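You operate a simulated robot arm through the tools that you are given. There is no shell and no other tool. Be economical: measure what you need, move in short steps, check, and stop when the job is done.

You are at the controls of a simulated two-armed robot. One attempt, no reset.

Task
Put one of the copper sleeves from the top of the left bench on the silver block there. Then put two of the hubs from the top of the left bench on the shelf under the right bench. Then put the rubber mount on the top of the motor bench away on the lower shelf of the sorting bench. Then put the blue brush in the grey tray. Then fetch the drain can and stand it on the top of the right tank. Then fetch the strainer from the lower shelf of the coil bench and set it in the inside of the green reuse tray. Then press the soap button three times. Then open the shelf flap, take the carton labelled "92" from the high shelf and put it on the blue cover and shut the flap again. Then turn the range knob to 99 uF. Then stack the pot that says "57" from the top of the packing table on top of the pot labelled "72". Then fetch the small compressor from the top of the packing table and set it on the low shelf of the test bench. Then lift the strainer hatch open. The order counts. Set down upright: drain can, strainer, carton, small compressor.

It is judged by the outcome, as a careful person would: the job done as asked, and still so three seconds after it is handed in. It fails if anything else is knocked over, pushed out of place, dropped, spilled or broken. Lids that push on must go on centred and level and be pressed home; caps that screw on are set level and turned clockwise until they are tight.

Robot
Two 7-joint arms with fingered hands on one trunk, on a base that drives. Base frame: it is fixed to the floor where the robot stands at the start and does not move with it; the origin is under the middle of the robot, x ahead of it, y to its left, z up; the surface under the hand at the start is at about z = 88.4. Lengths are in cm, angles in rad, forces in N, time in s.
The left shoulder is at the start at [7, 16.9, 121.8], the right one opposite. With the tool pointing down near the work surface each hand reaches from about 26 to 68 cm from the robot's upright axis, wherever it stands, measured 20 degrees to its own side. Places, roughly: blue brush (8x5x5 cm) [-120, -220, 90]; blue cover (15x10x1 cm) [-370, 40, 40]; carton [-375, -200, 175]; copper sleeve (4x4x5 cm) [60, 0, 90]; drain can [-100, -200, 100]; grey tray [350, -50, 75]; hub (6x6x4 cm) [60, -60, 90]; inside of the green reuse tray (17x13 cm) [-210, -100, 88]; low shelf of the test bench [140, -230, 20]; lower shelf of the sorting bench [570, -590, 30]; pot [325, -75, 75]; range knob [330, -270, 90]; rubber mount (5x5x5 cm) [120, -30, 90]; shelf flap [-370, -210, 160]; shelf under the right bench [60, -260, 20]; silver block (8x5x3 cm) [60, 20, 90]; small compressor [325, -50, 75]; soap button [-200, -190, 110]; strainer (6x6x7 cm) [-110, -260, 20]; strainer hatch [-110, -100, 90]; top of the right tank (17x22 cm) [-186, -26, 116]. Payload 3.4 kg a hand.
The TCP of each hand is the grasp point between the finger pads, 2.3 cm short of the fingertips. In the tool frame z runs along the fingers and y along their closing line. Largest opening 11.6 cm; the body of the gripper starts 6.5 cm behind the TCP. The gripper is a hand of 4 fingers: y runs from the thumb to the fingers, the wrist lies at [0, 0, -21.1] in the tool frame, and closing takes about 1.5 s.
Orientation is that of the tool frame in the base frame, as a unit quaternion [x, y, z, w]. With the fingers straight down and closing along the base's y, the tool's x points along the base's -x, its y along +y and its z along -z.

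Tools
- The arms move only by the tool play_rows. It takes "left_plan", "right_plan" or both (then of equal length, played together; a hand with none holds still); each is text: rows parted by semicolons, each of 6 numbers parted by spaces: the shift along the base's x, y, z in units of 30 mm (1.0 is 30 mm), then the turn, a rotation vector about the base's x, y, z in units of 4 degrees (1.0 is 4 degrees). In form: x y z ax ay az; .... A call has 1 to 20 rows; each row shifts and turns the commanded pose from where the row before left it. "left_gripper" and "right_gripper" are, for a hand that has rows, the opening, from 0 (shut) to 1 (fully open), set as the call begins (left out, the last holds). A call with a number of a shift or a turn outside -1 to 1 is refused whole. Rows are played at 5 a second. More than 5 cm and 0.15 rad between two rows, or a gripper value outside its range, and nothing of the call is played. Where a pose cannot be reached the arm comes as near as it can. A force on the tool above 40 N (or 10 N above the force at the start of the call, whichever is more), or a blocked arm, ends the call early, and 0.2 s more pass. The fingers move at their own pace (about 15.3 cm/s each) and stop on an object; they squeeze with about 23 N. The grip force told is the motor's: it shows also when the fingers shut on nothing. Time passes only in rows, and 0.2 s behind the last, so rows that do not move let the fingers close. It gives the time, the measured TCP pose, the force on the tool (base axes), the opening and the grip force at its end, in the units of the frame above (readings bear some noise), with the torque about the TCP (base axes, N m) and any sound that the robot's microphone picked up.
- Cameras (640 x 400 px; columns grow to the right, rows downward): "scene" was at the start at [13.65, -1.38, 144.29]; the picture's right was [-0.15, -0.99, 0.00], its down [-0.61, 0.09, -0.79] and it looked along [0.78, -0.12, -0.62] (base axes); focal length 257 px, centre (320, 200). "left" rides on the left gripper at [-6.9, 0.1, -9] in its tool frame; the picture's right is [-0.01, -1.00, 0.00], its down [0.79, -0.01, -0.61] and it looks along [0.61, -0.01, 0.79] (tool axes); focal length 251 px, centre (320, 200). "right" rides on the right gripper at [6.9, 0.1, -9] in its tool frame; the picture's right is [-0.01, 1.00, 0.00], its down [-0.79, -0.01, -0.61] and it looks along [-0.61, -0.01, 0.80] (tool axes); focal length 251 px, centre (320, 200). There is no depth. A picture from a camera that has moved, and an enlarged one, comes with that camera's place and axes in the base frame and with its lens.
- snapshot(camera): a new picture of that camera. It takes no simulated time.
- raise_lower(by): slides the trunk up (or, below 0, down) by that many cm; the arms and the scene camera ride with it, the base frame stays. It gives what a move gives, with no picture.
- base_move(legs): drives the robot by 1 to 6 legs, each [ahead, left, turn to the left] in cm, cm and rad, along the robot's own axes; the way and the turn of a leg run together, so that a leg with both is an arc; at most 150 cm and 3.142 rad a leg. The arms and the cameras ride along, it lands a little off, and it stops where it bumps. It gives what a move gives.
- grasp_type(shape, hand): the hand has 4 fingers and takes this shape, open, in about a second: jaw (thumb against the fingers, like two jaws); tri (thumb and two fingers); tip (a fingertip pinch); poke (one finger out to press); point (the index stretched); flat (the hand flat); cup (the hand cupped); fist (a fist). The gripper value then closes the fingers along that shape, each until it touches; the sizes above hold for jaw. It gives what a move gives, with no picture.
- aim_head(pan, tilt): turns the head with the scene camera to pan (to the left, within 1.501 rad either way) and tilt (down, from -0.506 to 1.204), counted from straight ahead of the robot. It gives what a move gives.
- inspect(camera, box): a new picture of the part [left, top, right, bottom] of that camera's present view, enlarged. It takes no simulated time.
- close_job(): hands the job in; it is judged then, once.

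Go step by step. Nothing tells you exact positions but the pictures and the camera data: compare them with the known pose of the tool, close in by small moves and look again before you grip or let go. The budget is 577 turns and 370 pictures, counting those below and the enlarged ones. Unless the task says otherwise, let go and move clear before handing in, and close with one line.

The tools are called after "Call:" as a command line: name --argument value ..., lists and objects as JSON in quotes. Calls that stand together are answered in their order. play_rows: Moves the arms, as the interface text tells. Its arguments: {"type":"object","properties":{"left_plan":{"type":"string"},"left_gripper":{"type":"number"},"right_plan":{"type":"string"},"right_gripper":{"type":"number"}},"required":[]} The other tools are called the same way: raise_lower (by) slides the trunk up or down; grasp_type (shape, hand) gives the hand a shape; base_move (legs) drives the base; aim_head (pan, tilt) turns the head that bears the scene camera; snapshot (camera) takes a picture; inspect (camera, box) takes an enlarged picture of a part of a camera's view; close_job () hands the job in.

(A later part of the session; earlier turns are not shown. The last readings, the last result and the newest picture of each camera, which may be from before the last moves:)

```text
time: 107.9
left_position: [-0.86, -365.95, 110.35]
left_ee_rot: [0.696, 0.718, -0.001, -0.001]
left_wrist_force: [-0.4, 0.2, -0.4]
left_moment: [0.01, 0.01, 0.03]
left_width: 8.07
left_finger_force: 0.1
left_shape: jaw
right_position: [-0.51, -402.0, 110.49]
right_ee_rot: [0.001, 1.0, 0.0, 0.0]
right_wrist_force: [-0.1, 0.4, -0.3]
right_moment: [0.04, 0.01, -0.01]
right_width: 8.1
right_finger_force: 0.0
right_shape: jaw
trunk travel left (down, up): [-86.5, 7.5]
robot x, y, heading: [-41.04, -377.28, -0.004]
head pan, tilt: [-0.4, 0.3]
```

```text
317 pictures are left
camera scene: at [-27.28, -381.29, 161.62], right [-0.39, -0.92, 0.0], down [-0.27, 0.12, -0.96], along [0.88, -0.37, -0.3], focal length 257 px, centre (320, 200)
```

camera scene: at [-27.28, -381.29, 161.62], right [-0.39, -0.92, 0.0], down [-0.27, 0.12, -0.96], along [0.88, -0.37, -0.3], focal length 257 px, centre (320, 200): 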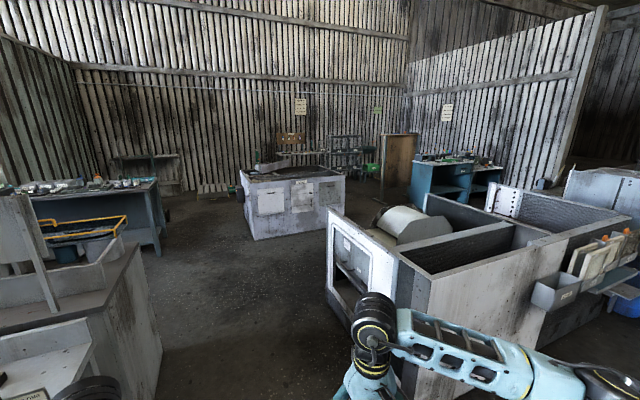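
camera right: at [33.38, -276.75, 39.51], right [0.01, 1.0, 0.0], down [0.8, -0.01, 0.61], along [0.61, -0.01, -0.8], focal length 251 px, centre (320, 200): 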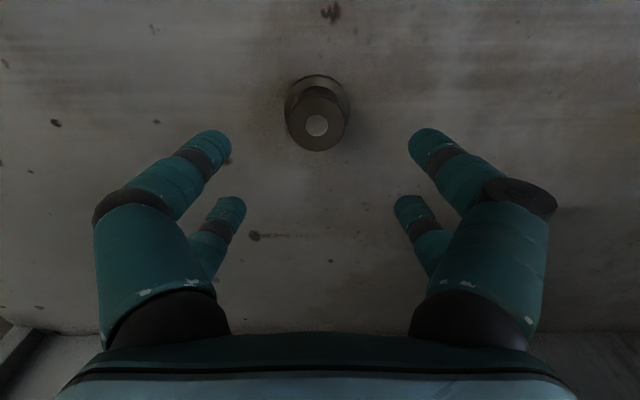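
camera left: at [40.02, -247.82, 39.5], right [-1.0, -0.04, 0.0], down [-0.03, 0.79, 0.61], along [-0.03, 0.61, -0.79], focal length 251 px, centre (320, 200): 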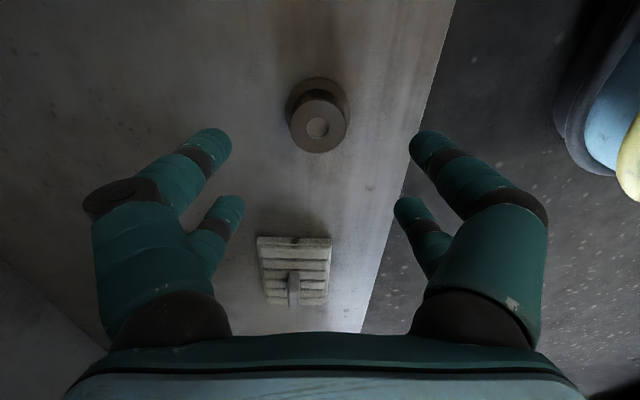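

Now the layout is clear: the far aisle (x > 160) gives access to the motor bench's back side. Driving through the gap at y ≈ −395.

Call:
base_move --legs '[[0, -16, 0], [140, 0, 0], [120, 0, 0]]'

Call:
aim_head --pan 1.2 --tilt 0.3

Call:
snapshot --camera "scene"

Call:
aim_head --pan 0.2 --tilt 0.3

Call:
snapshot --camera "scene"

```text
time: 121.6
left_position: [259.19, -378.15, 110.32]
left_ee_rot: [0.688, 0.726, 0.0, 0.001]
left_wrist_force: [0.4, 0.4, -0.2]
left_moment: [0.0, 0.01, 0.04]
left_width: 8.09
left_finger_force: 0.0
left_shape: jaw
right_position: [260.45, -414.17, 110.52]
right_ee_rot: [-0.009, 1.0, 0.0, 0.0]
right_wrist_force: [0.4, 0.8, -0.6]
right_moment: [0.04, 0.0, 0.0]
right_width: 8.06
right_finger_force: 0.0
right_shape: jaw
trunk travel left (down, up): [-86.5, 7.5]
robot x, y, heading: [219.23, -390.51, 0.018]
head pan, tilt: [-0.4, 0.3]
```

```text
time: 123.2
left_position: [259.16, -378.13, 110.37]
left_ee_rot: [0.687, 0.726, -0.001, 0.0]
left_wrist_force: [0.5, 0.2, -0.6]
left_moment: [0.01, 0.0, -0.01]
left_width: 8.07
left_finger_force: 0.1
left_shape: jaw
right_position: [260.34, -414.03, 110.48]
right_ee_rot: [-0.009, 1.0, 0.0, 0.0]
right_wrist_force: [0.1, 0.1, 0.2]
right_moment: [-0.04, 0.0, 0.0]
right_width: 8.07
right_finger_force: 0.0
right_shape: jaw
trunk travel left (down, up): [-86.5, 7.5]
robot x, y, heading: [219.27, -390.66, 0.02]
head pan, tilt: [1.201, 0.3]
```

```text
316 pictures are left
camera scene: at [227.7, -381.87, 161.62], right [0.94, -0.35, 0.0], down [-0.1, -0.28, -0.96], along [0.33, 0.9, -0.3], focal length 257 px, centre (320, 200)
```

scene: 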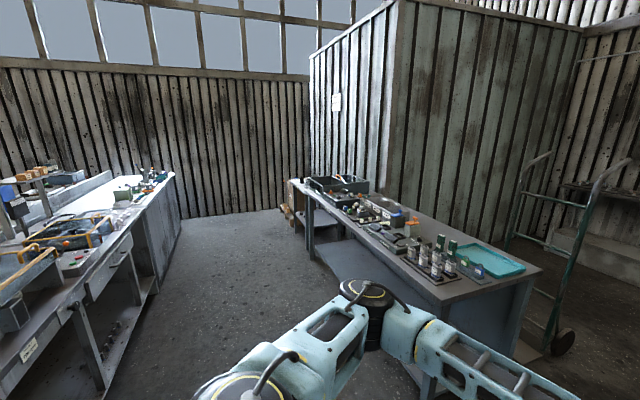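

```text
time: 124.5
left_position: [259.16, -378.15, 110.43]
left_ee_rot: [0.688, 0.726, 0.0, -0.001]
left_wrist_force: [-1.0, 0.6, 0.2]
left_moment: [0.01, -0.04, -0.02]
left_width: 8.08
left_finger_force: 0.1
left_shape: jaw
right_position: [260.31, -414.19, 110.48]
right_ee_rot: [-0.009, 1.0, 0.0, 0.0]
right_wrist_force: [-0.6, 0.8, -0.5]
right_moment: [-0.01, -0.02, -0.03]
right_width: 8.09
right_finger_force: 0.1
right_shape: jaw
trunk travel left (down, up): [-86.5, 7.5]
robot x, y, heading: [219.6, -390.49, 0.017]
head pan, tilt: [0.201, 0.3]
```

```text
315 pictures are left
camera scene: at [233.59, -388.6, 161.62], right [0.22, -0.98, 0.0], down [-0.29, -0.06, -0.96], along [0.93, 0.21, -0.3], focal length 257 px, centre (320, 200)
```

scene: 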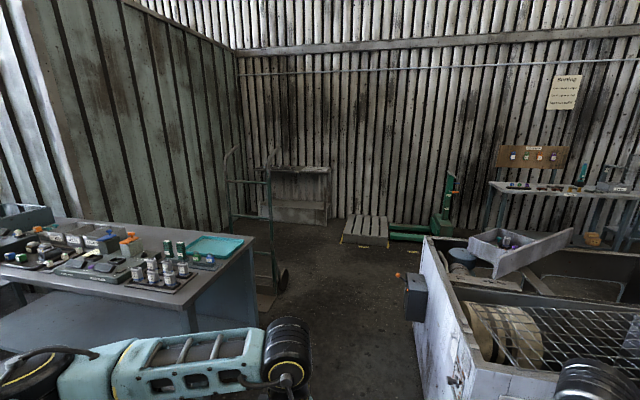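

The aisle between motor/test benches and the tables is open. Turning left and driving along it to y ≈ −35.

Call:
base_move --legs '[[0, 0, 1.553], [150, 0, 0], [150, 0, 0], [50, 0, 0]]'

Call:
aim_head --pan 1.1 --tilt 0.5

Call:
snapshot --camera "scene"

```text
time: 145.3
left_position: [200.88, -1.39, 110.45]
left_ee_rot: [-0.027, 1.0, 0.0, 0.0]
left_wrist_force: [-0.7, 0.8, 0.4]
left_moment: [0.01, 0.01, 0.0]
left_width: 8.09
left_finger_force: 0.0
left_shape: jaw
right_position: [236.88, -0.24, 110.56]
right_ee_rot: [0.712, -0.702, 0.0, -0.001]
right_wrist_force: [0.6, 0.5, 0.4]
right_moment: [-0.01, -0.05, 0.0]
right_width: 8.05
right_finger_force: 0.0
right_shape: jaw
trunk travel left (down, up): [-86.5, 7.5]
robot x, y, heading: [213.37, -41.08, 1.59]
head pan, tilt: [0.201, 0.3]
```

```text
time: 146.5
left_position: [200.97, -1.29, 110.38]
left_ee_rot: [-0.026, 1.0, -0.001, 0.0]
left_wrist_force: [-0.3, 0.3, -1.0]
left_moment: [0.0, 0.01, 0.0]
left_width: 8.07
left_finger_force: 0.1
left_shape: jaw
right_position: [236.87, -0.11, 110.39]
right_ee_rot: [0.713, -0.701, 0.0, -0.001]
right_wrist_force: [-0.5, 1.0, 0.3]
right_moment: [0.0, 0.02, 0.0]
right_width: 8.07
right_finger_force: 0.0
right_shape: jaw
trunk travel left (down, up): [-86.5, 7.5]
robot x, y, heading: [213.07, -41.11, 1.587]
head pan, tilt: [1.1, 0.499]
```

```text
314 pictures are left
camera scene: at [205.17, -32.13, 159.79], right [0.44, 0.9, 0.0], down [0.43, -0.21, -0.88], along [-0.79, 0.39, -0.48], focal length 257 px, centre (320, 200)
```

scene: 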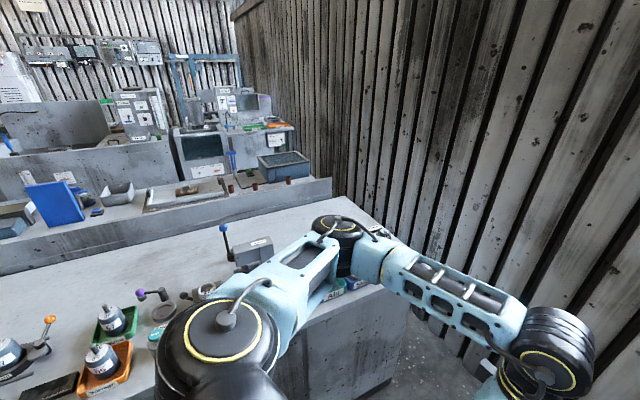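

Turning to face the motor bench (−x), after pulling hands closer and raising the trunk.

Call:
raise_lower --by 7

Call:
play_rows --left_plan "0 -0.9 0.5 0 0 0;0 -0.9 0.5 0 0 0;0 -0.9 0.3 0 0 0;0 0 0 0 0 0" --right_plan "0 -0.9 0.5 0 0 0;0 -0.9 0.5 0 0 0;0 -0.9 0.3 0 0 0;0 0 0 0 0 0"

Call:
base_move --legs '[[0, 0, 1.553]]'

Call:
aim_head --pan 0 --tilt 0.65

Call:
snapshot --camera "scene"

```text
time: 147.6
left_position: [200.89, -1.18, 117.48]
left_ee_rot: [-0.026, 1.0, 0.0, 0.0]
left_wrist_force: [-0.7, -0.4, -0.7]
left_moment: [-0.02, -0.02, -0.01]
left_width: 8.07
left_finger_force: 0.1
left_shape: jaw
right_position: [236.94, -0.15, 117.49]
right_ee_rot: [0.712, -0.702, 0.001, 0.0]
right_wrist_force: [0.0, -0.8, 0.0]
right_moment: [-0.02, 0.04, -0.02]
right_width: 8.07
right_finger_force: 0.1
right_shape: jaw
trunk travel left (down, up): [-93.5, 0.5]
robot x, y, heading: [213.02, -40.92, 1.589]
head pan, tilt: [1.1, 0.499]
```

```text
time: 148.6
left_position: [200.93, -9.26, 121.21]
left_ee_rot: [-0.026, 1.0, -0.001, 0.001]
left_wrist_force: [0.0, -0.9, -0.2]
left_moment: [-0.01, 0.02, -0.01]
left_width: 8.11
left_finger_force: 0.1
left_shape: jaw
right_position: [236.89, -8.18, 121.47]
right_ee_rot: [0.712, -0.702, -0.001, -0.001]
right_wrist_force: [-0.5, 0.6, -0.6]
right_moment: [-0.02, 0.02, 0.02]
right_width: 8.08
right_finger_force: 0.1
right_shape: jaw
trunk travel left (down, up): [-93.5, 0.5]
robot x, y, heading: [213.67, -41.14, 1.586]
head pan, tilt: [1.1, 0.499]
```

```text
time: 152.8
left_position: [181.53, -52.92, 121.35]
left_ee_rot: [0.72, -0.694, 0.0, -0.001]
left_wrist_force: [-0.4, -0.4, -0.5]
left_moment: [-0.01, 0.03, 0.01]
left_width: 8.08
left_finger_force: 0.0
left_shape: jaw
right_position: [180.79, -17.05, 121.37]
right_ee_rot: [1.0, 0.002, 0.0, 0.0]
right_wrist_force: [-0.6, -0.4, 0.1]
right_moment: [0.0, 0.0, -0.03]
right_width: 8.1
right_finger_force: 0.1
right_shape: jaw
trunk travel left (down, up): [-93.5, 0.5]
robot x, y, heading: [213.39, -41.1, -3.134]
head pan, tilt: [1.1, 0.499]
```

```text
time: 154.1
left_position: [181.37, -52.9, 121.18]
left_ee_rot: [0.721, -0.693, 0.001, -0.001]
left_wrist_force: [-0.1, 0.0, -0.6]
left_moment: [0.01, 0.03, 0.02]
left_width: 8.12
left_finger_force: 0.1
left_shape: jaw
right_position: [180.79, -17.07, 121.53]
right_ee_rot: [1.0, 0.001, 0.0, -0.001]
right_wrist_force: [0.0, 0.3, 0.8]
right_moment: [0.01, 0.01, 0.01]
right_width: 8.09
right_finger_force: 0.0
right_shape: jaw
trunk travel left (down, up): [-93.5, 0.5]
robot x, y, heading: [213.59, -41.1, -3.134]
head pan, tilt: [0.0, 0.649]
```

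```text
313 pictures are left
camera scene: at [199.71, -41.18, 165.45], right [0.0, 1.0, 0.0], down [0.6, 0.0, -0.8], along [-0.8, 0.0, -0.6], focal length 257 px, centre (320, 200)
```

scene: 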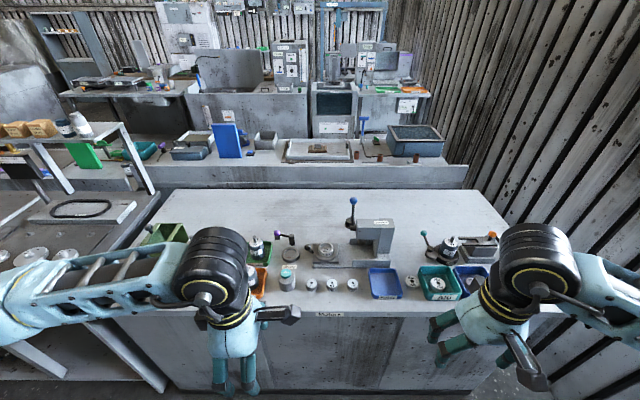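

Call:
inspect --camera "scene" --box '[240, 180, 480, 330]'

```text
2.67 times, centred on (360, 255) of scene
camera zoom: at [199.71, -41.18, 165.45], right [0.0, 1.0, 0.0], down [0.6, 0.0, -0.8], along [-0.8, 0.0, -0.6], focal length 685 px, centre (213, 53)
```

zoom: 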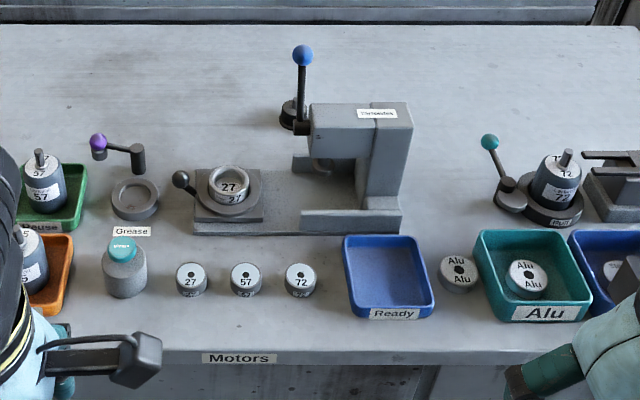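

The mount is right behind the press lever (knob ≈ (132, −30, 115)). I'll approach with the left hand tilted so the wrist stays on the −y side of the lever. First raise the right hand, drive closer.

Call:
play_rows --right_plan "0 0.4 0.8 0 0 0;0 0.4 0.8 0 0 0;0 0.4 0.8 0 0 0;0 0.4 0.8 0 0 0;0 0.4 0.8 0 0 0;0 0 0 0 0 0"

Call:
base_move --legs '[[34.5, -6, 0]]'

Call:
snapshot --camera "scene"

Call:
snapshot --camera "left"

```text
time: 155.5
left_position: [181.46, -52.88, 121.42]
left_ee_rot: [0.721, -0.693, 0.0, -0.001]
left_wrist_force: [0.1, 0.7, 0.0]
left_moment: [0.02, 0.03, -0.01]
left_width: 8.1
left_finger_force: 0.1
left_shape: jaw
right_position: [180.76, -11.08, 133.38]
right_ee_rot: [1.0, 0.002, 0.0, 0.0]
right_wrist_force: [0.1, -0.1, -0.4]
right_moment: [0.02, -0.02, 0.02]
right_width: 8.12
right_finger_force: 0.1
right_shape: jaw
trunk travel left (down, up): [-93.5, 0.5]
robot x, y, heading: [213.21, -41.09, -3.141]
head pan, tilt: [0.0, 0.649]
```

```text
time: 157.9
left_position: [147.21, -46.98, 121.02]
left_ee_rot: [0.72, -0.694, 0.002, -0.002]
left_wrist_force: [0.0, 0.4, 1.0]
left_moment: [0.0, -0.06, -0.01]
left_width: 8.08
left_finger_force: 0.2
left_shape: jaw
right_position: [146.44, -5.15, 133.25]
right_ee_rot: [1.0, 0.002, 0.002, 0.0]
right_wrist_force: [0.1, 0.2, -0.2]
right_moment: [0.01, -0.06, -0.02]
right_width: 8.04
right_finger_force: 0.1
right_shape: jaw
trunk travel left (down, up): [-93.5, 0.5]
robot x, y, heading: [179.57, -35.07, -3.141]
head pan, tilt: [0.0, 0.649]
stopped in leg 1: the robot was blocked; the commanded pose is now the measured one
```

```text
311 pictures are left
camera scene: at [165.36, -35.26, 165.41], right [0.0, 1.0, 0.0], down [0.61, 0.0, -0.79], along [-0.79, 0.0, -0.61], focal length 257 px, centre (320, 200)
```

scene: 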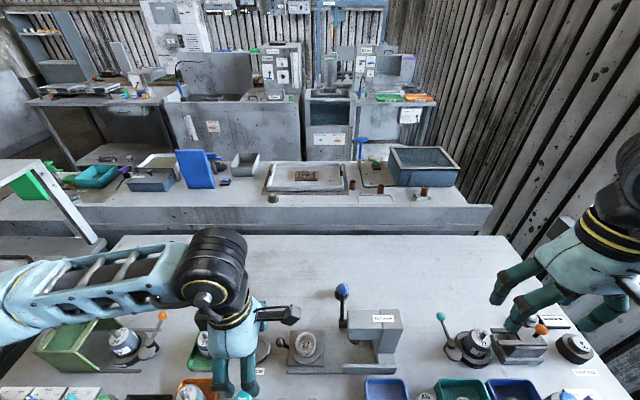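

```text
310 pictures are left
camera left: at [146.85, -40.21, 130.24], right [1.0, 0.05, 0.0], down [0.04, -0.79, 0.61], along [0.03, -0.61, -0.79], focal length 251 px, centre (320, 200)
```

left: 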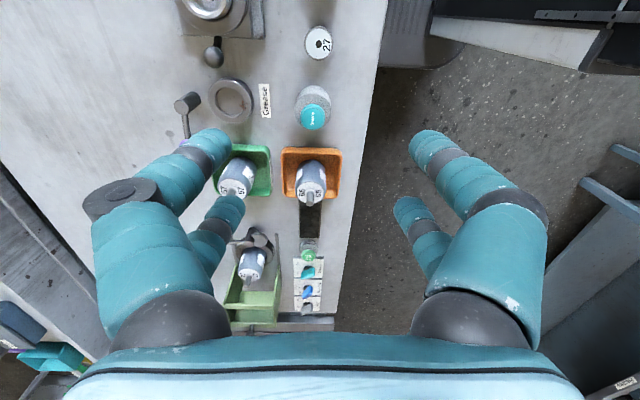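

Call:
inspect --camera "scene" --box '[280, 260, 424, 350]'

```text
4.44 times, centred on (352, 305) of scene
camera zoom: at [165.36, -35.26, 165.41], right [0.0, 1.0, 0.0], down [0.61, 0.0, -0.79], along [-0.79, 0.0, -0.61], focal length 1142 px, centre (178, -267)
```

zoom: 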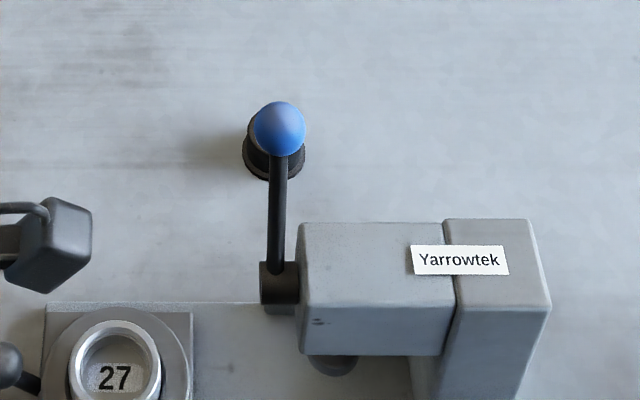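

Mount at (117.5, −28.2); knob at (132, −30, 114). Moving the left hand to (120, −42) with a 30° tilt at present height, and retracting the right hand.

Call:
play_rows --left_plan "-0.9 0 0 1 0 0;-0.9 0 0 1 0 0;-0.9 0 0 1 0 0;-0.9 0 0 1 0 0;-0.9 0 0 1 0 0;-0.9 0 0 1 0 0;-0.9 0 0 1 0 0;-0.9 0.5 0 0.5 0 0;-0.9 0.5 0 0 0 0;-0.9 0.5 0 0 0 0;0 0 0 0 0 0" --right_plan "0.4 0.4 0.6 0 0 0;0.4 0.4 0.6 0 0 0;0.4 0.4 0.6 0 0 0;0.4 0.4 0.6 0 0 0;0.4 0.4 0.6 0 0 0;0 0 0 0 0 0;0 0 0 0 0 0;0 0 0 0 0 0;0 0 0 0 0 0;0 0 0 0 0 0;0 0 0 0 0 0"

Call:
snapshot --camera "left"

Call:
snapshot --camera "scene"

```text
time: 160.3
left_position: [120.39, -42.58, 121.14]
left_ee_rot: [0.696, -0.67, -0.18, -0.186]
left_wrist_force: [-0.2, -0.1, -0.7]
left_moment: [0.0, 0.0, -0.03]
left_width: 8.08
left_finger_force: 0.1
left_shape: jaw
right_position: [152.69, 0.77, 142.56]
right_ee_rot: [1.0, 0.001, -0.001, 0.0]
right_wrist_force: [-0.5, 0.3, -0.9]
right_moment: [0.04, 0.04, -0.01]
right_width: 8.09
right_finger_force: 0.1
right_shape: jaw
trunk travel left (down, up): [-93.5, 0.5]
robot x, y, heading: [178.99, -35.15, -3.138]
head pan, tilt: [0.0, 0.649]
```

```text
308 pictures are left
camera left: at [120.11, -41.17, 132.56], right [1.0, 0.04, 0.02], down [0.04, -0.99, 0.13], along [0.03, -0.13, -0.99], focal length 251 px, centre (320, 200)
```

left: 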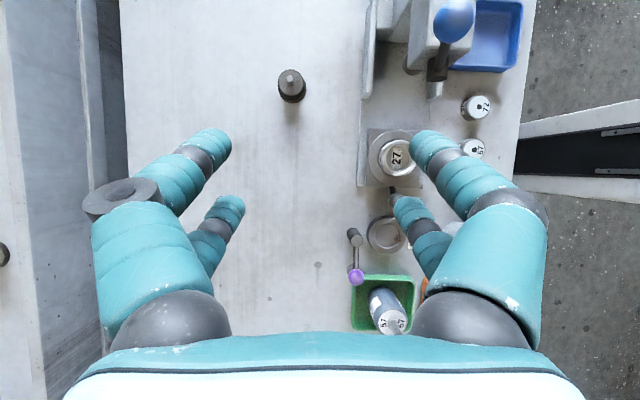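

```text
307 pictures are left
camera scene: at [165.81, -35.36, 165.45], right [0.0, 1.0, 0.0], down [0.6, 0.0, -0.8], along [-0.8, 0.0, -0.6], focal length 257 px, centre (320, 200)
```

scene: 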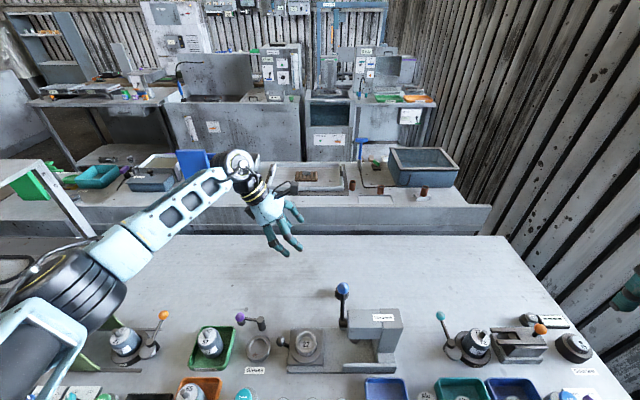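

Clear overhead view of the mount. Lowering the trunk 22 cm.

Call:
raise_lower --by -22

Call:
play_rows --left_plan "-0.6 0.8 0 0 0 0;-0.6 0.8 -0.3 0 0 0;0 0.8 -0.3 0 0 0;0 0.5 0 0 0 0;0 0 0 0 0 0"

Call:
snapshot --camera "left"

```text
time: 162.6
left_position: [120.49, -42.61, 99.3]
left_ee_rot: [0.696, -0.67, -0.179, -0.188]
left_wrist_force: [-0.4, -0.3, 0.3]
left_moment: [0.02, -0.05, 0.01]
left_width: 8.11
left_finger_force: 0.1
left_shape: jaw
right_position: [152.8, 0.83, 120.5]
right_ee_rot: [1.0, 0.002, 0.0, 0.0]
right_wrist_force: [-0.3, -0.4, 0.8]
right_moment: [-0.02, 0.01, 0.0]
right_width: 8.09
right_finger_force: 0.1
right_shape: jaw
trunk travel left (down, up): [-71.5, 22.5]
robot x, y, heading: [179.5, -35.11, -3.143]
head pan, tilt: [0.0, 0.649]
```

```text
time: 163.8
left_position: [116.74, -33.96, 97.46]
left_ee_rot: [0.696, -0.669, -0.18, -0.187]
left_wrist_force: [-0.8, -0.1, -0.5]
left_moment: [0.01, -0.01, 0.01]
left_width: 8.08
left_finger_force: 0.0
left_shape: jaw
right_position: [152.71, 0.86, 120.4]
right_ee_rot: [1.0, 0.002, 0.0, 0.0]
right_wrist_force: [-0.6, 0.2, 0.1]
right_moment: [0.01, -0.01, 0.0]
right_width: 8.09
right_finger_force: 0.0
right_shape: jaw
trunk travel left (down, up): [-71.5, 22.5]
robot x, y, heading: [179.24, -35.08, -3.14]
head pan, tilt: [0.0, 0.649]
```

```text
306 pictures are left
camera left: at [116.49, -32.46, 108.72], right [1.0, 0.04, 0.02], down [0.04, -0.99, 0.13], along [0.03, -0.13, -0.99], focal length 251 px, centre (320, 200)
```

left: 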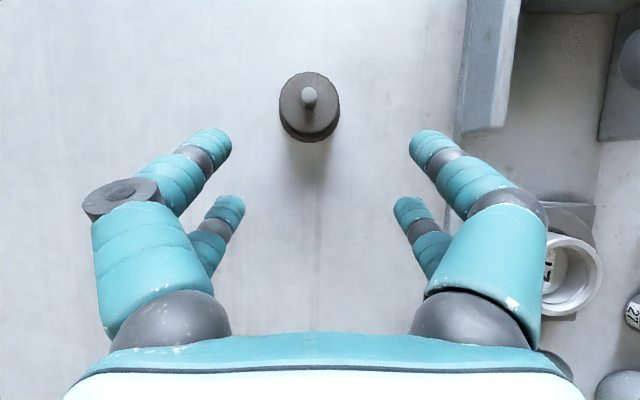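

Mount at (116.0, −28.3). Advancing to straddle it.

Call:
play_rows --left_plan "-0.24 0.3 -0.3 0 0 0;0 0.35 -0.3 0 0 0;0 0.35 -0.3 0 0 0;0 0.35 -0.3 0 0 0;0 0.3 -0.3 0 0 0;0 0.15 -0.2 0 0 0;0 0 0 0 0 0"

Call:
snapshot --camera "left"

Call:
snapshot --camera "scene"

```text
time: 165.4
left_position: [118.73, -29.22, 92.41]
left_ee_rot: [0.696, -0.67, -0.179, -0.186]
left_wrist_force: [-0.2, 0.4, -0.2]
left_moment: [-0.01, 0.02, 0.02]
left_width: 8.09
left_finger_force: 0.0
left_shape: jaw
left hand out of reach, approached as far as the arm can: row 1, 2, 4, 6
right_position: [152.65, 0.92, 120.45]
right_ee_rot: [1.0, 0.002, 0.0, -0.001]
right_wrist_force: [-0.4, 0.6, 0.8]
right_moment: [-0.01, 0.03, 0.02]
right_width: 8.1
right_finger_force: 0.0
right_shape: jaw
trunk travel left (down, up): [-71.5, 22.5]
robot x, y, heading: [179.45, -34.95, -3.139]
head pan, tilt: [0.0, 0.649]
```

```text
305 pictures are left
camera left: at [118.38, -27.82, 103.68], right [1.0, 0.04, 0.02], down [0.04, -0.99, 0.13], along [0.03, -0.13, -0.99], focal length 251 px, centre (320, 200)
```

left: 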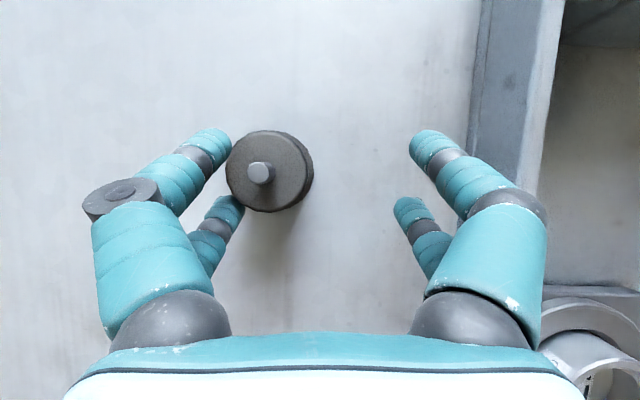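

```text
304 pictures are left
camera scene: at [165.77, -35.28, 143.45], right [0.0, 1.0, 0.0], down [0.6, 0.0, -0.8], along [-0.8, 0.0, -0.6], focal length 257 px, centre (320, 200)
```

scene: 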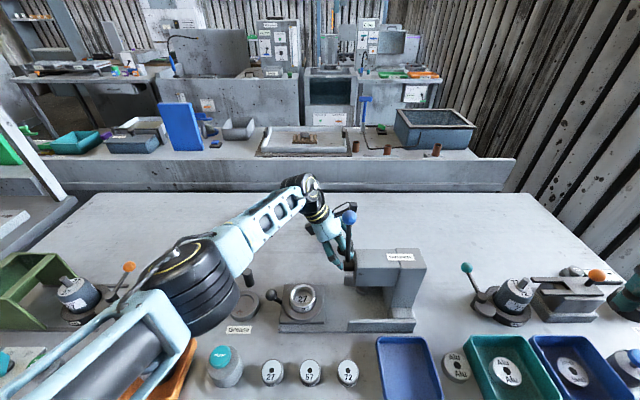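

The hand fell 2.5 cm short in x. Opening wider, then shifting robot slightly to ease reach.

Call:
play_rows --left_plan "0 0 0 0 0 0;0 0 0 0 0 0;0 0 0 0 0 0" --left_gripper 1.0

Call:
play_rows --left_plan "-0.3 0 0 0 0 0;-0.3 0 0 0 0 0;0 0.3 0 0 0 0;0 0 0 0 0 0"

Call:
snapshot --camera "left"

```text
time: 166.2
left_position: [118.76, -29.25, 92.45]
left_ee_rot: [0.696, -0.67, -0.178, -0.187]
left_wrist_force: [0.6, -0.4, 0.4]
left_moment: [-0.01, -0.01, 0.02]
left_width: 11.57
left_finger_force: 0.0
left_shape: jaw
right_position: [152.74, 0.84, 120.37]
right_ee_rot: [1.0, 0.002, 0.0, 0.0]
right_wrist_force: [0.5, 0.2, 0.2]
right_moment: [0.02, 0.03, -0.01]
right_width: 8.08
right_finger_force: 0.0
right_shape: jaw
trunk travel left (down, up): [-71.5, 22.5]
robot x, y, heading: [179.14, -35.28, -3.134]
head pan, tilt: [0.0, 0.649]
```

```text
time: 167.2
left_position: [118.86, -28.46, 92.35]
left_ee_rot: [0.696, -0.67, -0.179, -0.187]
left_wrist_force: [-0.4, 0.6, 0.2]
left_moment: [0.02, -0.04, 0.0]
left_width: 11.58
left_finger_force: 0.0
left_shape: jaw
left hand out of reach, approached as far as the arm can: row 1, 2
right_position: [152.62, 0.81, 120.36]
right_ee_rot: [1.0, 0.001, 0.0, -0.001]
right_wrist_force: [0.6, 0.8, 0.1]
right_moment: [-0.02, -0.03, -0.03]
right_width: 8.09
right_finger_force: 0.1
right_shape: jaw
trunk travel left (down, up): [-71.5, 22.5]
robot x, y, heading: [179.44, -35.27, -3.137]
head pan, tilt: [0.0, 0.649]
```

```text
303 pictures are left
camera left: at [118.57, -27.06, 103.65], right [1.0, 0.04, 0.03], down [0.04, -0.99, 0.13], along [0.03, -0.13, -0.99], focal length 251 px, centre (320, 200)
```

left: 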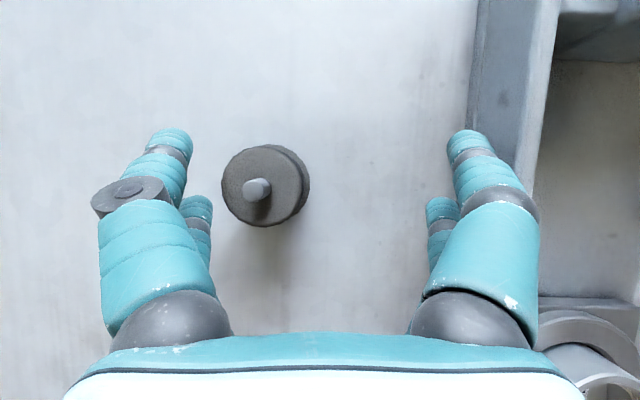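

Mount is between the fingers; closing.

Call:
play_rows --left_plan "0 0 0 0 0 0;0 0 0 0 0 0;0 0 0 0 0 0;0 0 0 0 0 0;0 0 0 0 0 0;0 0 0 0 0 0;0 0 0 0 0 0;0 0 0 0 0 0;0 0 0 0 0 0" --left_gripper 0

Call:
snapshot --camera "left"

```text
time: 169.2
left_position: [118.87, -28.51, 92.44]
left_ee_rot: [0.696, -0.67, -0.18, -0.187]
left_wrist_force: [-8.1, 4.0, 10.6]
left_moment: [0.03, 0.31, -0.08]
left_width: 0.93
left_finger_force: 23.1
left_shape: jaw
right_position: [152.85, 0.88, 120.36]
right_ee_rot: [1.0, 0.002, 0.001, 0.001]
right_wrist_force: [-0.1, -0.8, 0.3]
right_moment: [0.0, -0.01, 0.0]
right_width: 8.09
right_finger_force: 0.0
right_shape: jaw
trunk travel left (down, up): [-71.5, 22.5]
robot x, y, heading: [179.56, -35.63, -3.137]
head pan, tilt: [0.0, 0.649]
```

```text
302 pictures are left
camera left: at [118.59, -26.99, 103.7], right [1.0, 0.04, 0.02], down [0.04, -0.99, 0.13], along [0.03, -0.13, -0.99], focal length 251 px, centre (320, 200)
```

left: 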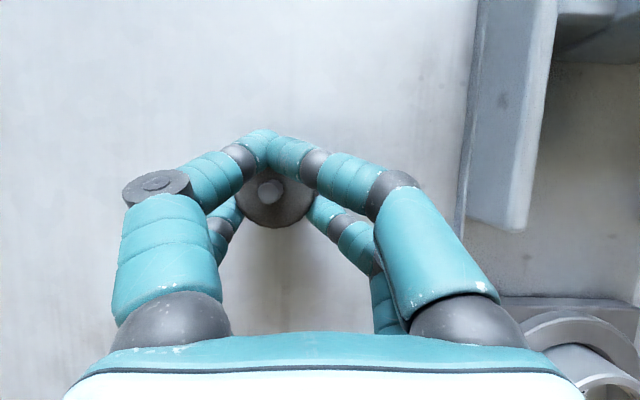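

Call:
play_rows --left_plan "0 0 0.2 0 0 0;0 0 0.3 0 0 0;0 -0.2 0.5 0 0 0;0 0 0 0 0 0"

Call:
snapshot --camera "left"

Call:
inspect --camera "scene" --box '[250, 160, 410, 260]'

```text
time: 170.2
left_position: [118.68, -28.91, 95.32]
left_ee_rot: [0.696, -0.67, -0.178, -0.186]
left_wrist_force: [-0.1, 0.0, -1.2]
left_moment: [-0.02, -0.03, 0.0]
left_width: 0.84
left_finger_force: 23.2
left_shape: jaw
right_position: [152.7, 0.88, 120.37]
right_ee_rot: [1.0, 0.002, -0.001, 0.0]
right_wrist_force: [-0.1, -0.6, 0.4]
right_moment: [0.01, 0.0, 0.02]
right_width: 8.1
right_finger_force: 0.0
right_shape: jaw
trunk travel left (down, up): [-71.5, 22.5]
robot x, y, heading: [179.26, -35.36, -3.132]
head pan, tilt: [0.0, 0.649]
```

```text
301 pictures are left
camera left: at [118.33, -27.55, 106.68], right [1.0, 0.04, 0.03], down [0.04, -0.99, 0.13], along [0.03, -0.13, -0.99], focal length 251 px, centre (320, 200)
```

left: 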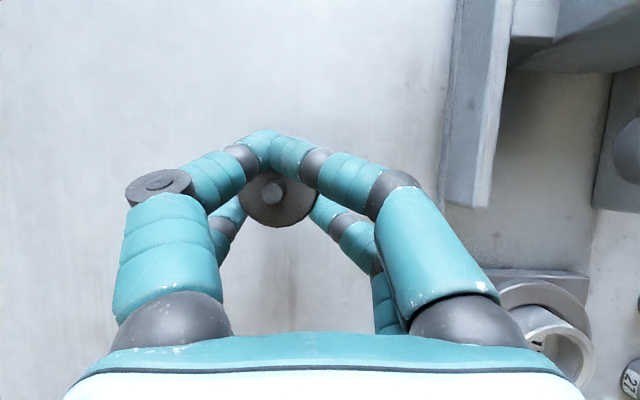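

```text
4.00 times, centred on (330, 210) of scene
camera zoom: at [165.74, -35.27, 143.44], right [0.0, 1.0, 0.0], down [0.6, 0.0, -0.8], along [-0.8, 0.0, -0.6], focal length 1028 px, centre (280, 160)
```

zoom: 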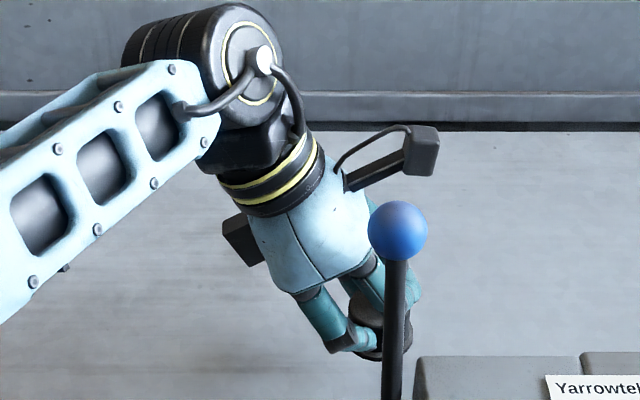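

Mount is held upright. Withdrawing: up and −y, then raise the trunk and back off.

Call:
play_rows --left_plan "0 -0.5 0.5 0 0 0;0 -0.6 0.6 0 0 0;0 -0.6 0.8 0 0 0;0 -0.6 0.8 0 0 0;0 -0.6 0.8 0 0 0;0.3 -0.6 0.8 0 0 0;0.5 -0.6 0.5 0 0 0;0.8 -0.6 0 0 0 0;0 0 0 0 0 0"

Call:
raise_lower --by 15

Call:
base_move --legs '[[-35, 0, 0]]'

Call:
snapshot --camera "left"

Call:
snapshot --camera "scene"

```text
time: 172.2
left_position: [123.5, -43.13, 109.7]
left_ee_rot: [0.696, -0.67, -0.178, -0.186]
left_wrist_force: [-0.7, -0.3, -0.5]
left_moment: [0.01, -0.02, 0.03]
left_width: 0.84
left_finger_force: 22.9
left_shape: jaw
right_position: [152.61, 0.89, 120.41]
right_ee_rot: [1.0, 0.002, 0.0, 0.0]
right_wrist_force: [0.3, 0.5, 0.3]
right_moment: [-0.01, -0.01, 0.01]
right_width: 8.08
right_finger_force: 0.1
right_shape: jaw
trunk travel left (down, up): [-71.5, 22.5]
robot x, y, heading: [179.35, -35.04, -3.132]
head pan, tilt: [0.0, 0.649]
```

```text
time: 174.0
left_position: [123.56, -43.19, 124.9]
left_ee_rot: [0.696, -0.669, -0.179, -0.187]
left_wrist_force: [0.5, -0.2, -1.3]
left_moment: [0.01, -0.01, -0.05]
left_width: 0.86
left_finger_force: 22.9
left_shape: jaw
right_position: [152.74, 0.93, 135.33]
right_ee_rot: [1.0, 0.002, -0.001, 0.0]
right_wrist_force: [-0.5, -0.3, -1.2]
right_moment: [0.01, -0.03, 0.01]
right_width: 8.09
right_finger_force: 0.0
right_shape: jaw
trunk travel left (down, up): [-86.5, 7.5]
robot x, y, heading: [178.96, -35.25, -3.144]
head pan, tilt: [0.0, 0.649]
```

```text
time: 176.3
left_position: [158.25, -42.95, 124.68]
left_ee_rot: [0.696, -0.669, -0.179, -0.187]
left_wrist_force: [-0.2, 0.0, -0.2]
left_moment: [-0.05, 0.0, -0.01]
left_width: 0.86
left_finger_force: 23.0
left_shape: jaw
right_position: [187.45, 0.95, 135.28]
right_ee_rot: [1.0, 0.001, 0.001, 0.0]
right_wrist_force: [-0.5, -0.6, -0.4]
right_moment: [-0.03, 0.02, -0.01]
right_width: 8.09
right_finger_force: 0.0
right_shape: jaw
trunk travel left (down, up): [-86.5, 7.5]
robot x, y, heading: [214.17, -35.22, -3.144]
head pan, tilt: [0.0, 0.649]
```

```text
299 pictures are left
camera left: at [157.93, -41.59, 135.98], right [1.0, 0.04, 0.03], down [0.04, -0.99, 0.13], along [0.03, -0.13, -0.99], focal length 251 px, centre (320, 200)
```

left: 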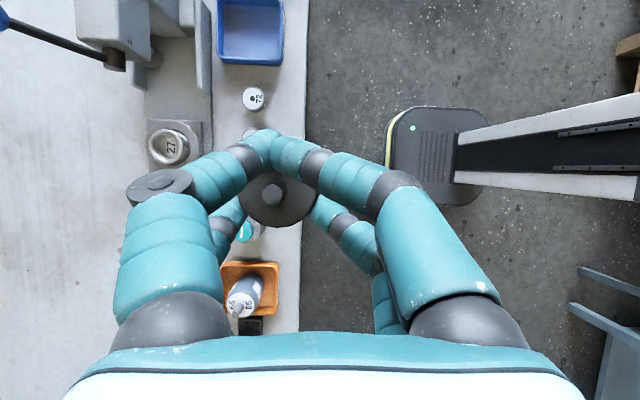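

```text
298 pictures are left
camera scene: at [200.41, -35.2, 158.41], right [0.0, 1.0, 0.0], down [0.61, 0.0, -0.8], along [-0.8, 0.0, -0.61], focal length 257 px, centre (320, 200)
```

scene: 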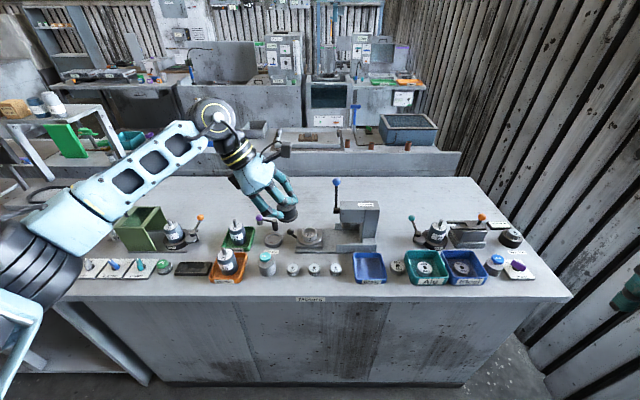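

Retracting the hand, then driving back along the aisle toward the sorting area.

Call:
play_rows --left_plan "0.9 0 0 0 0 0;0.9 0 0 0 0 0;0.9 0 0 0 0 0;0.9 0 0 0 0 0;0.9 0 0 0 0 0;0.9 0 0 0 0 0;0 0 0 0 0 0"

Call:
base_move --legs '[[-8, 0, 0], [0, 0, 1.573], [150, 0, 0], [150, 0, 0], [25, 0, 0], [0, 0, 1.3]]'

Call:
aim_head --pan 0 --tilt 0.25

Call:
snapshot --camera "scene"

```text
time: 177.9
left_position: [174.8, -42.94, 124.8]
left_ee_rot: [0.696, -0.669, -0.179, -0.188]
left_wrist_force: [-0.1, -0.7, -1.3]
left_moment: [0.02, -0.02, -0.01]
left_width: 0.83
left_finger_force: 22.9
left_shape: jaw
right_position: [187.71, 1.01, 135.27]
right_ee_rot: [1.0, 0.001, -0.001, 0.0]
right_wrist_force: [0.7, -0.5, 0.1]
right_moment: [0.0, -0.03, 0.03]
right_width: 8.1
right_finger_force: 0.0
right_shape: jaw
trunk travel left (down, up): [-86.5, 7.5]
robot x, y, heading: [214.03, -35.06, -3.136]
head pan, tilt: [0.0, 0.649]
```

```text
time: 201.6
left_position: [261.92, -365.75, 124.76]
left_ee_rot: [0.76, 0.596, -0.21, 0.151]
left_wrist_force: [0.5, -0.6, -0.6]
left_moment: [0.03, 0.04, 0.02]
left_width: 0.8
left_finger_force: 22.6
left_shape: jaw
right_position: [237.28, -404.29, 135.43]
right_ee_rot: [0.138, 0.99, 0.0, 0.0]
right_wrist_force: [0.6, -0.4, -0.7]
right_moment: [0.0, -0.01, -0.01]
right_width: 8.11
right_finger_force: 0.1
right_shape: jaw
trunk travel left (down, up): [-86.5, 7.5]
robot x, y, heading: [222.04, -362.05, -0.278]
head pan, tilt: [0.0, 0.649]
```

```text
time: 202.4
left_position: [262.0, -365.62, 124.79]
left_ee_rot: [0.76, 0.596, -0.211, 0.152]
left_wrist_force: [0.2, -1.3, -0.6]
left_moment: [0.04, 0.03, 0.01]
left_width: 0.81
left_finger_force: 23.3
left_shape: jaw
right_position: [237.27, -404.37, 135.42]
right_ee_rot: [0.138, 0.99, 0.001, 0.001]
right_wrist_force: [-0.5, 0.2, -0.6]
right_moment: [-0.01, -0.03, 0.04]
right_width: 8.06
right_finger_force: 0.1
right_shape: jaw
trunk travel left (down, up): [-86.5, 7.5]
robot x, y, heading: [221.72, -362.01, -0.277]
head pan, tilt: [0.0, 0.25]
```

```text
297 pictures are left
camera scene: at [235.66, -366.31, 162.09], right [-0.27, -0.96, 0.0], down [-0.24, 0.07, -0.97], along [0.93, -0.27, -0.25], focal length 257 px, centre (320, 200)
```

scene: 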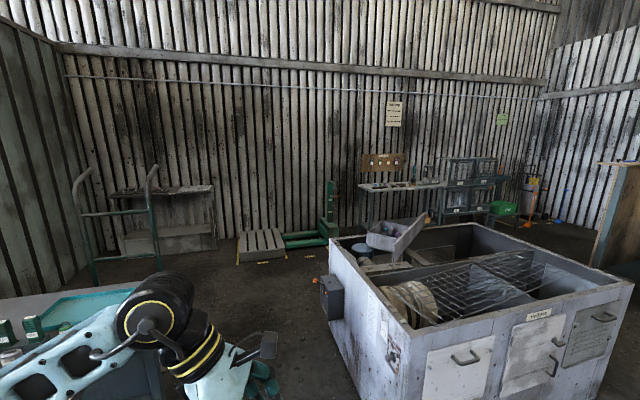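

The sorting bench (table under the "Sorting" sign) is seen at about (540, −580). Driving around the white bin cabinet.

Call:
base_move --legs '[[0, 0, 0.277], [130, 0, 0], [105, 0, 0], [0, -120, 0], [0, -100, 0]]'

Call:
aim_head --pan 0 --tilt 0.5

Call:
snapshot --camera "scene"

```text
time: 225.3
left_position: [492.17, -577.36, 124.8]
left_ee_rot: [0.68, 0.686, -0.19, 0.176]
left_wrist_force: [0.2, 0.3, -1.5]
left_moment: [0.0, 0.03, 0.01]
left_width: 0.79
left_finger_force: 22.7
left_shape: jaw
right_position: [477.88, -620.82, 135.3]
right_ee_rot: [0.012, 1.0, 0.0, 0.0]
right_wrist_force: [-0.3, 0.1, 0.4]
right_moment: [0.0, -0.03, 0.0]
right_width: 8.06
right_finger_force: 0.0
right_shape: jaw
trunk travel left (down, up): [-86.5, 7.5]
robot x, y, heading: [452.23, -584.25, -0.031]
head pan, tilt: [0.0, 0.25]
```

```text
time: 226.1
left_position: [492.04, -577.54, 124.7]
left_ee_rot: [0.68, 0.686, -0.189, 0.176]
left_wrist_force: [0.1, 0.4, -0.9]
left_moment: [0.01, 0.0, 0.02]
left_width: 0.79
left_finger_force: 23.4
left_shape: jaw
right_position: [477.83, -621.03, 135.44]
right_ee_rot: [0.012, 1.0, 0.001, 0.0]
right_wrist_force: [-0.8, 0.2, 0.7]
right_moment: [-0.06, -0.01, -0.02]
right_width: 8.08
right_finger_force: 0.1
right_shape: jaw
trunk travel left (down, up): [-86.5, 7.5]
robot x, y, heading: [452.31, -584.04, -0.027]
head pan, tilt: [0.0, 0.499]
```

```text
296 pictures are left
camera scene: at [466.51, -584.68, 159.79], right [-0.03, -1.0, 0.0], down [-0.48, 0.01, -0.88], along [0.88, -0.02, -0.48], focal length 257 px, centre (320, 200)
```

scene: 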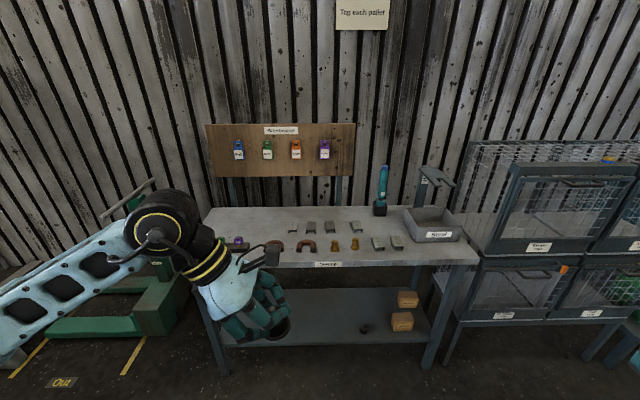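

Lower shelf is clear at its left-centre. Lowering the trunk 80 cm before moving in.

Call:
raise_lower --by -40

Call:
raise_lower --by -40

Call:
base_move --legs '[[40, 0, 0.03]]'

Call:
snapshot --camera "scene"

```text
time: 229.9
left_position: [492.1, -577.42, 84.78]
left_ee_rot: [0.68, 0.686, -0.19, 0.175]
left_wrist_force: [-0.2, 0.4, -0.4]
left_moment: [0.03, 0.04, -0.01]
left_width: 0.8
left_finger_force: 22.8
left_shape: jaw
right_position: [477.72, -620.93, 95.43]
right_ee_rot: [0.012, 1.0, 0.0, 0.0]
right_wrist_force: [0.6, 0.5, -0.1]
right_moment: [0.0, 0.03, -0.01]
right_width: 8.05
right_finger_force: 0.0
right_shape: jaw
trunk travel left (down, up): [-46.5, 47.5]
robot x, y, heading: [452.35, -584.28, -0.025]
head pan, tilt: [0.0, 0.499]
```

```text
time: 233.8
left_position: [492.08, -577.47, 44.79]
left_ee_rot: [0.68, 0.686, -0.19, 0.176]
left_wrist_force: [0.0, 0.2, -1.2]
left_moment: [-0.01, 0.04, 0.0]
left_width: 0.78
left_finger_force: 22.4
left_shape: jaw
right_position: [477.82, -620.98, 55.43]
right_ee_rot: [0.012, 1.0, 0.0, -0.001]
right_wrist_force: [0.7, 0.3, -0.3]
right_moment: [-0.01, 0.01, 0.0]
right_width: 8.1
right_finger_force: 0.1
right_shape: jaw
trunk travel left (down, up): [-6.5, 87.5]
robot x, y, heading: [452.59, -584.64, -0.029]
head pan, tilt: [0.0, 0.499]
```

```text
time: 236.3
left_position: [531.71, -576.65, 44.75]
left_ee_rot: [0.669, 0.696, -0.188, 0.179]
left_wrist_force: [0.5, 0.2, -1.5]
left_moment: [0.0, 0.0, -0.03]
left_width: 0.79
left_finger_force: 23.0
left_shape: jaw
right_position: [518.75, -620.71, 55.55]
right_ee_rot: [-0.002, 1.0, 0.0, 0.0]
right_wrist_force: [-0.7, 0.2, 0.2]
right_moment: [-0.01, 0.01, 0.01]
right_width: 8.08
right_finger_force: 0.1
right_shape: jaw
trunk travel left (down, up): [-6.5, 87.5]
robot x, y, heading: [492.54, -584.67, -0.004]
head pan, tilt: [0.0, 0.499]
```

```text
295 pictures are left
camera scene: at [506.4, -584.68, 79.78], right [0.0, -1.0, 0.0], down [-0.48, 0.0, -0.88], along [0.88, 0.0, -0.48], focal length 257 px, centre (320, 200)
```

scene: 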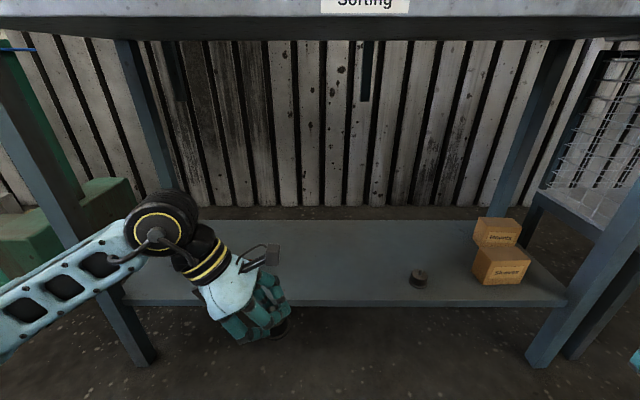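

Driving in a little further and extending the hand over the shelf.

Call:
play_rows --left_plan "0 0 -0.8 0 0 0;0 0 -0.8 0 0 0;0 0 0 0 0 0"

Call:
base_move --legs '[[18, 0, 0]]'

Call:
play_rows --left_plan "0.8 0 0 0 0 0;0.8 0 0 0 0 0;0.8 0 0 0 0 0;0.8 0 0 0 0 0;0.8 0 0 0 0 0;0 0 0 0 0 0"

Call:
snapshot --camera "left"

Call:
snapshot --camera "scene"

```text
time: 237.1
left_position: [531.77, -576.76, 39.9]
left_ee_rot: [0.669, 0.697, -0.186, 0.18]
left_wrist_force: [-0.3, -0.2, -0.5]
left_moment: [-0.01, 0.0, -0.02]
left_width: 0.77
left_finger_force: 22.8
left_shape: jaw
right_position: [518.79, -620.64, 55.35]
right_ee_rot: [-0.002, 1.0, 0.0, 0.0]
right_wrist_force: [0.5, 0.4, -0.2]
right_moment: [-0.01, 0.04, 0.02]
right_width: 8.05
right_finger_force: 0.1
right_shape: jaw
trunk travel left (down, up): [-6.5, 87.5]
robot x, y, heading: [492.47, -584.76, 0.003]
head pan, tilt: [0.0, 0.499]
```

```text
time: 238.6
left_position: [549.83, -576.73, 39.97]
left_ee_rot: [0.67, 0.695, -0.188, 0.179]
left_wrist_force: [0.3, 0.5, -0.9]
left_moment: [-0.01, 0.02, -0.01]
left_width: 0.8
left_finger_force: 22.9
left_shape: jaw
right_position: [536.88, -620.61, 55.41]
right_ee_rot: [-0.002, 1.0, -0.001, 0.0]
right_wrist_force: [-0.1, -0.6, -0.5]
right_moment: [0.0, -0.03, -0.02]
right_width: 8.07
right_finger_force: 0.0
right_shape: jaw
trunk travel left (down, up): [-6.5, 87.5]
robot x, y, heading: [509.9, -584.51, 0.004]
head pan, tilt: [0.0, 0.499]
```

```text
time: 240.0
left_position: [561.7, -576.68, 40.01]
left_ee_rot: [0.669, 0.697, -0.186, 0.179]
left_wrist_force: [0.4, 0.1, -0.5]
left_moment: [-0.02, -0.01, -0.01]
left_width: 0.75
left_finger_force: 22.6
left_shape: jaw
right_position: [536.86, -620.51, 55.29]
right_ee_rot: [-0.003, 1.0, 0.0, -0.001]
right_wrist_force: [-0.8, 1.4, -0.3]
right_moment: [-0.02, -0.03, -0.03]
right_width: 8.07
right_finger_force: 0.1
right_shape: jaw
trunk travel left (down, up): [-6.5, 87.5]
robot x, y, heading: [510.32, -584.41, 0.006]
head pan, tilt: [0.0, 0.499]
```

```text
294 pictures are left
camera left: at [562.14, -578.12, 51.25], right [-1.0, -0.04, 0.02], down [-0.04, 0.99, 0.13], along [-0.03, 0.13, -0.99], focal length 251 px, centre (320, 200)
```

left: 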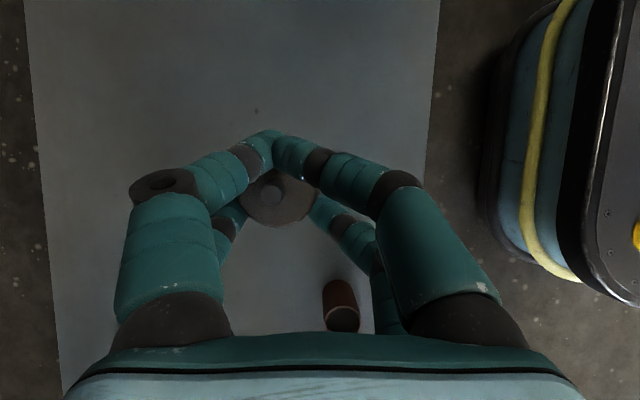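

```text
293 pictures are left
camera scene: at [524.48, -584.61, 79.78], right [0.0, -1.0, 0.0], down [-0.48, 0.0, -0.88], along [0.88, 0.0, -0.48], focal length 257 px, centre (320, 200)
```

scene: 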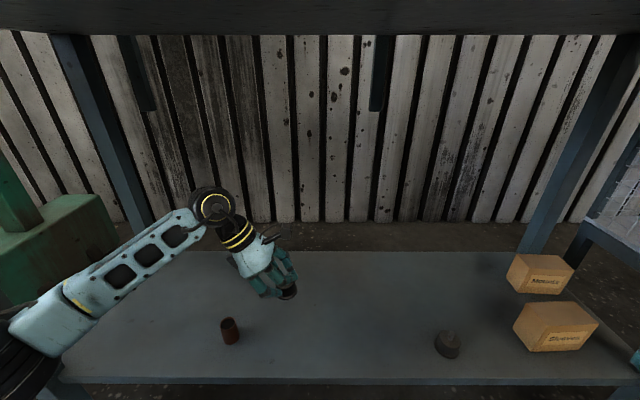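

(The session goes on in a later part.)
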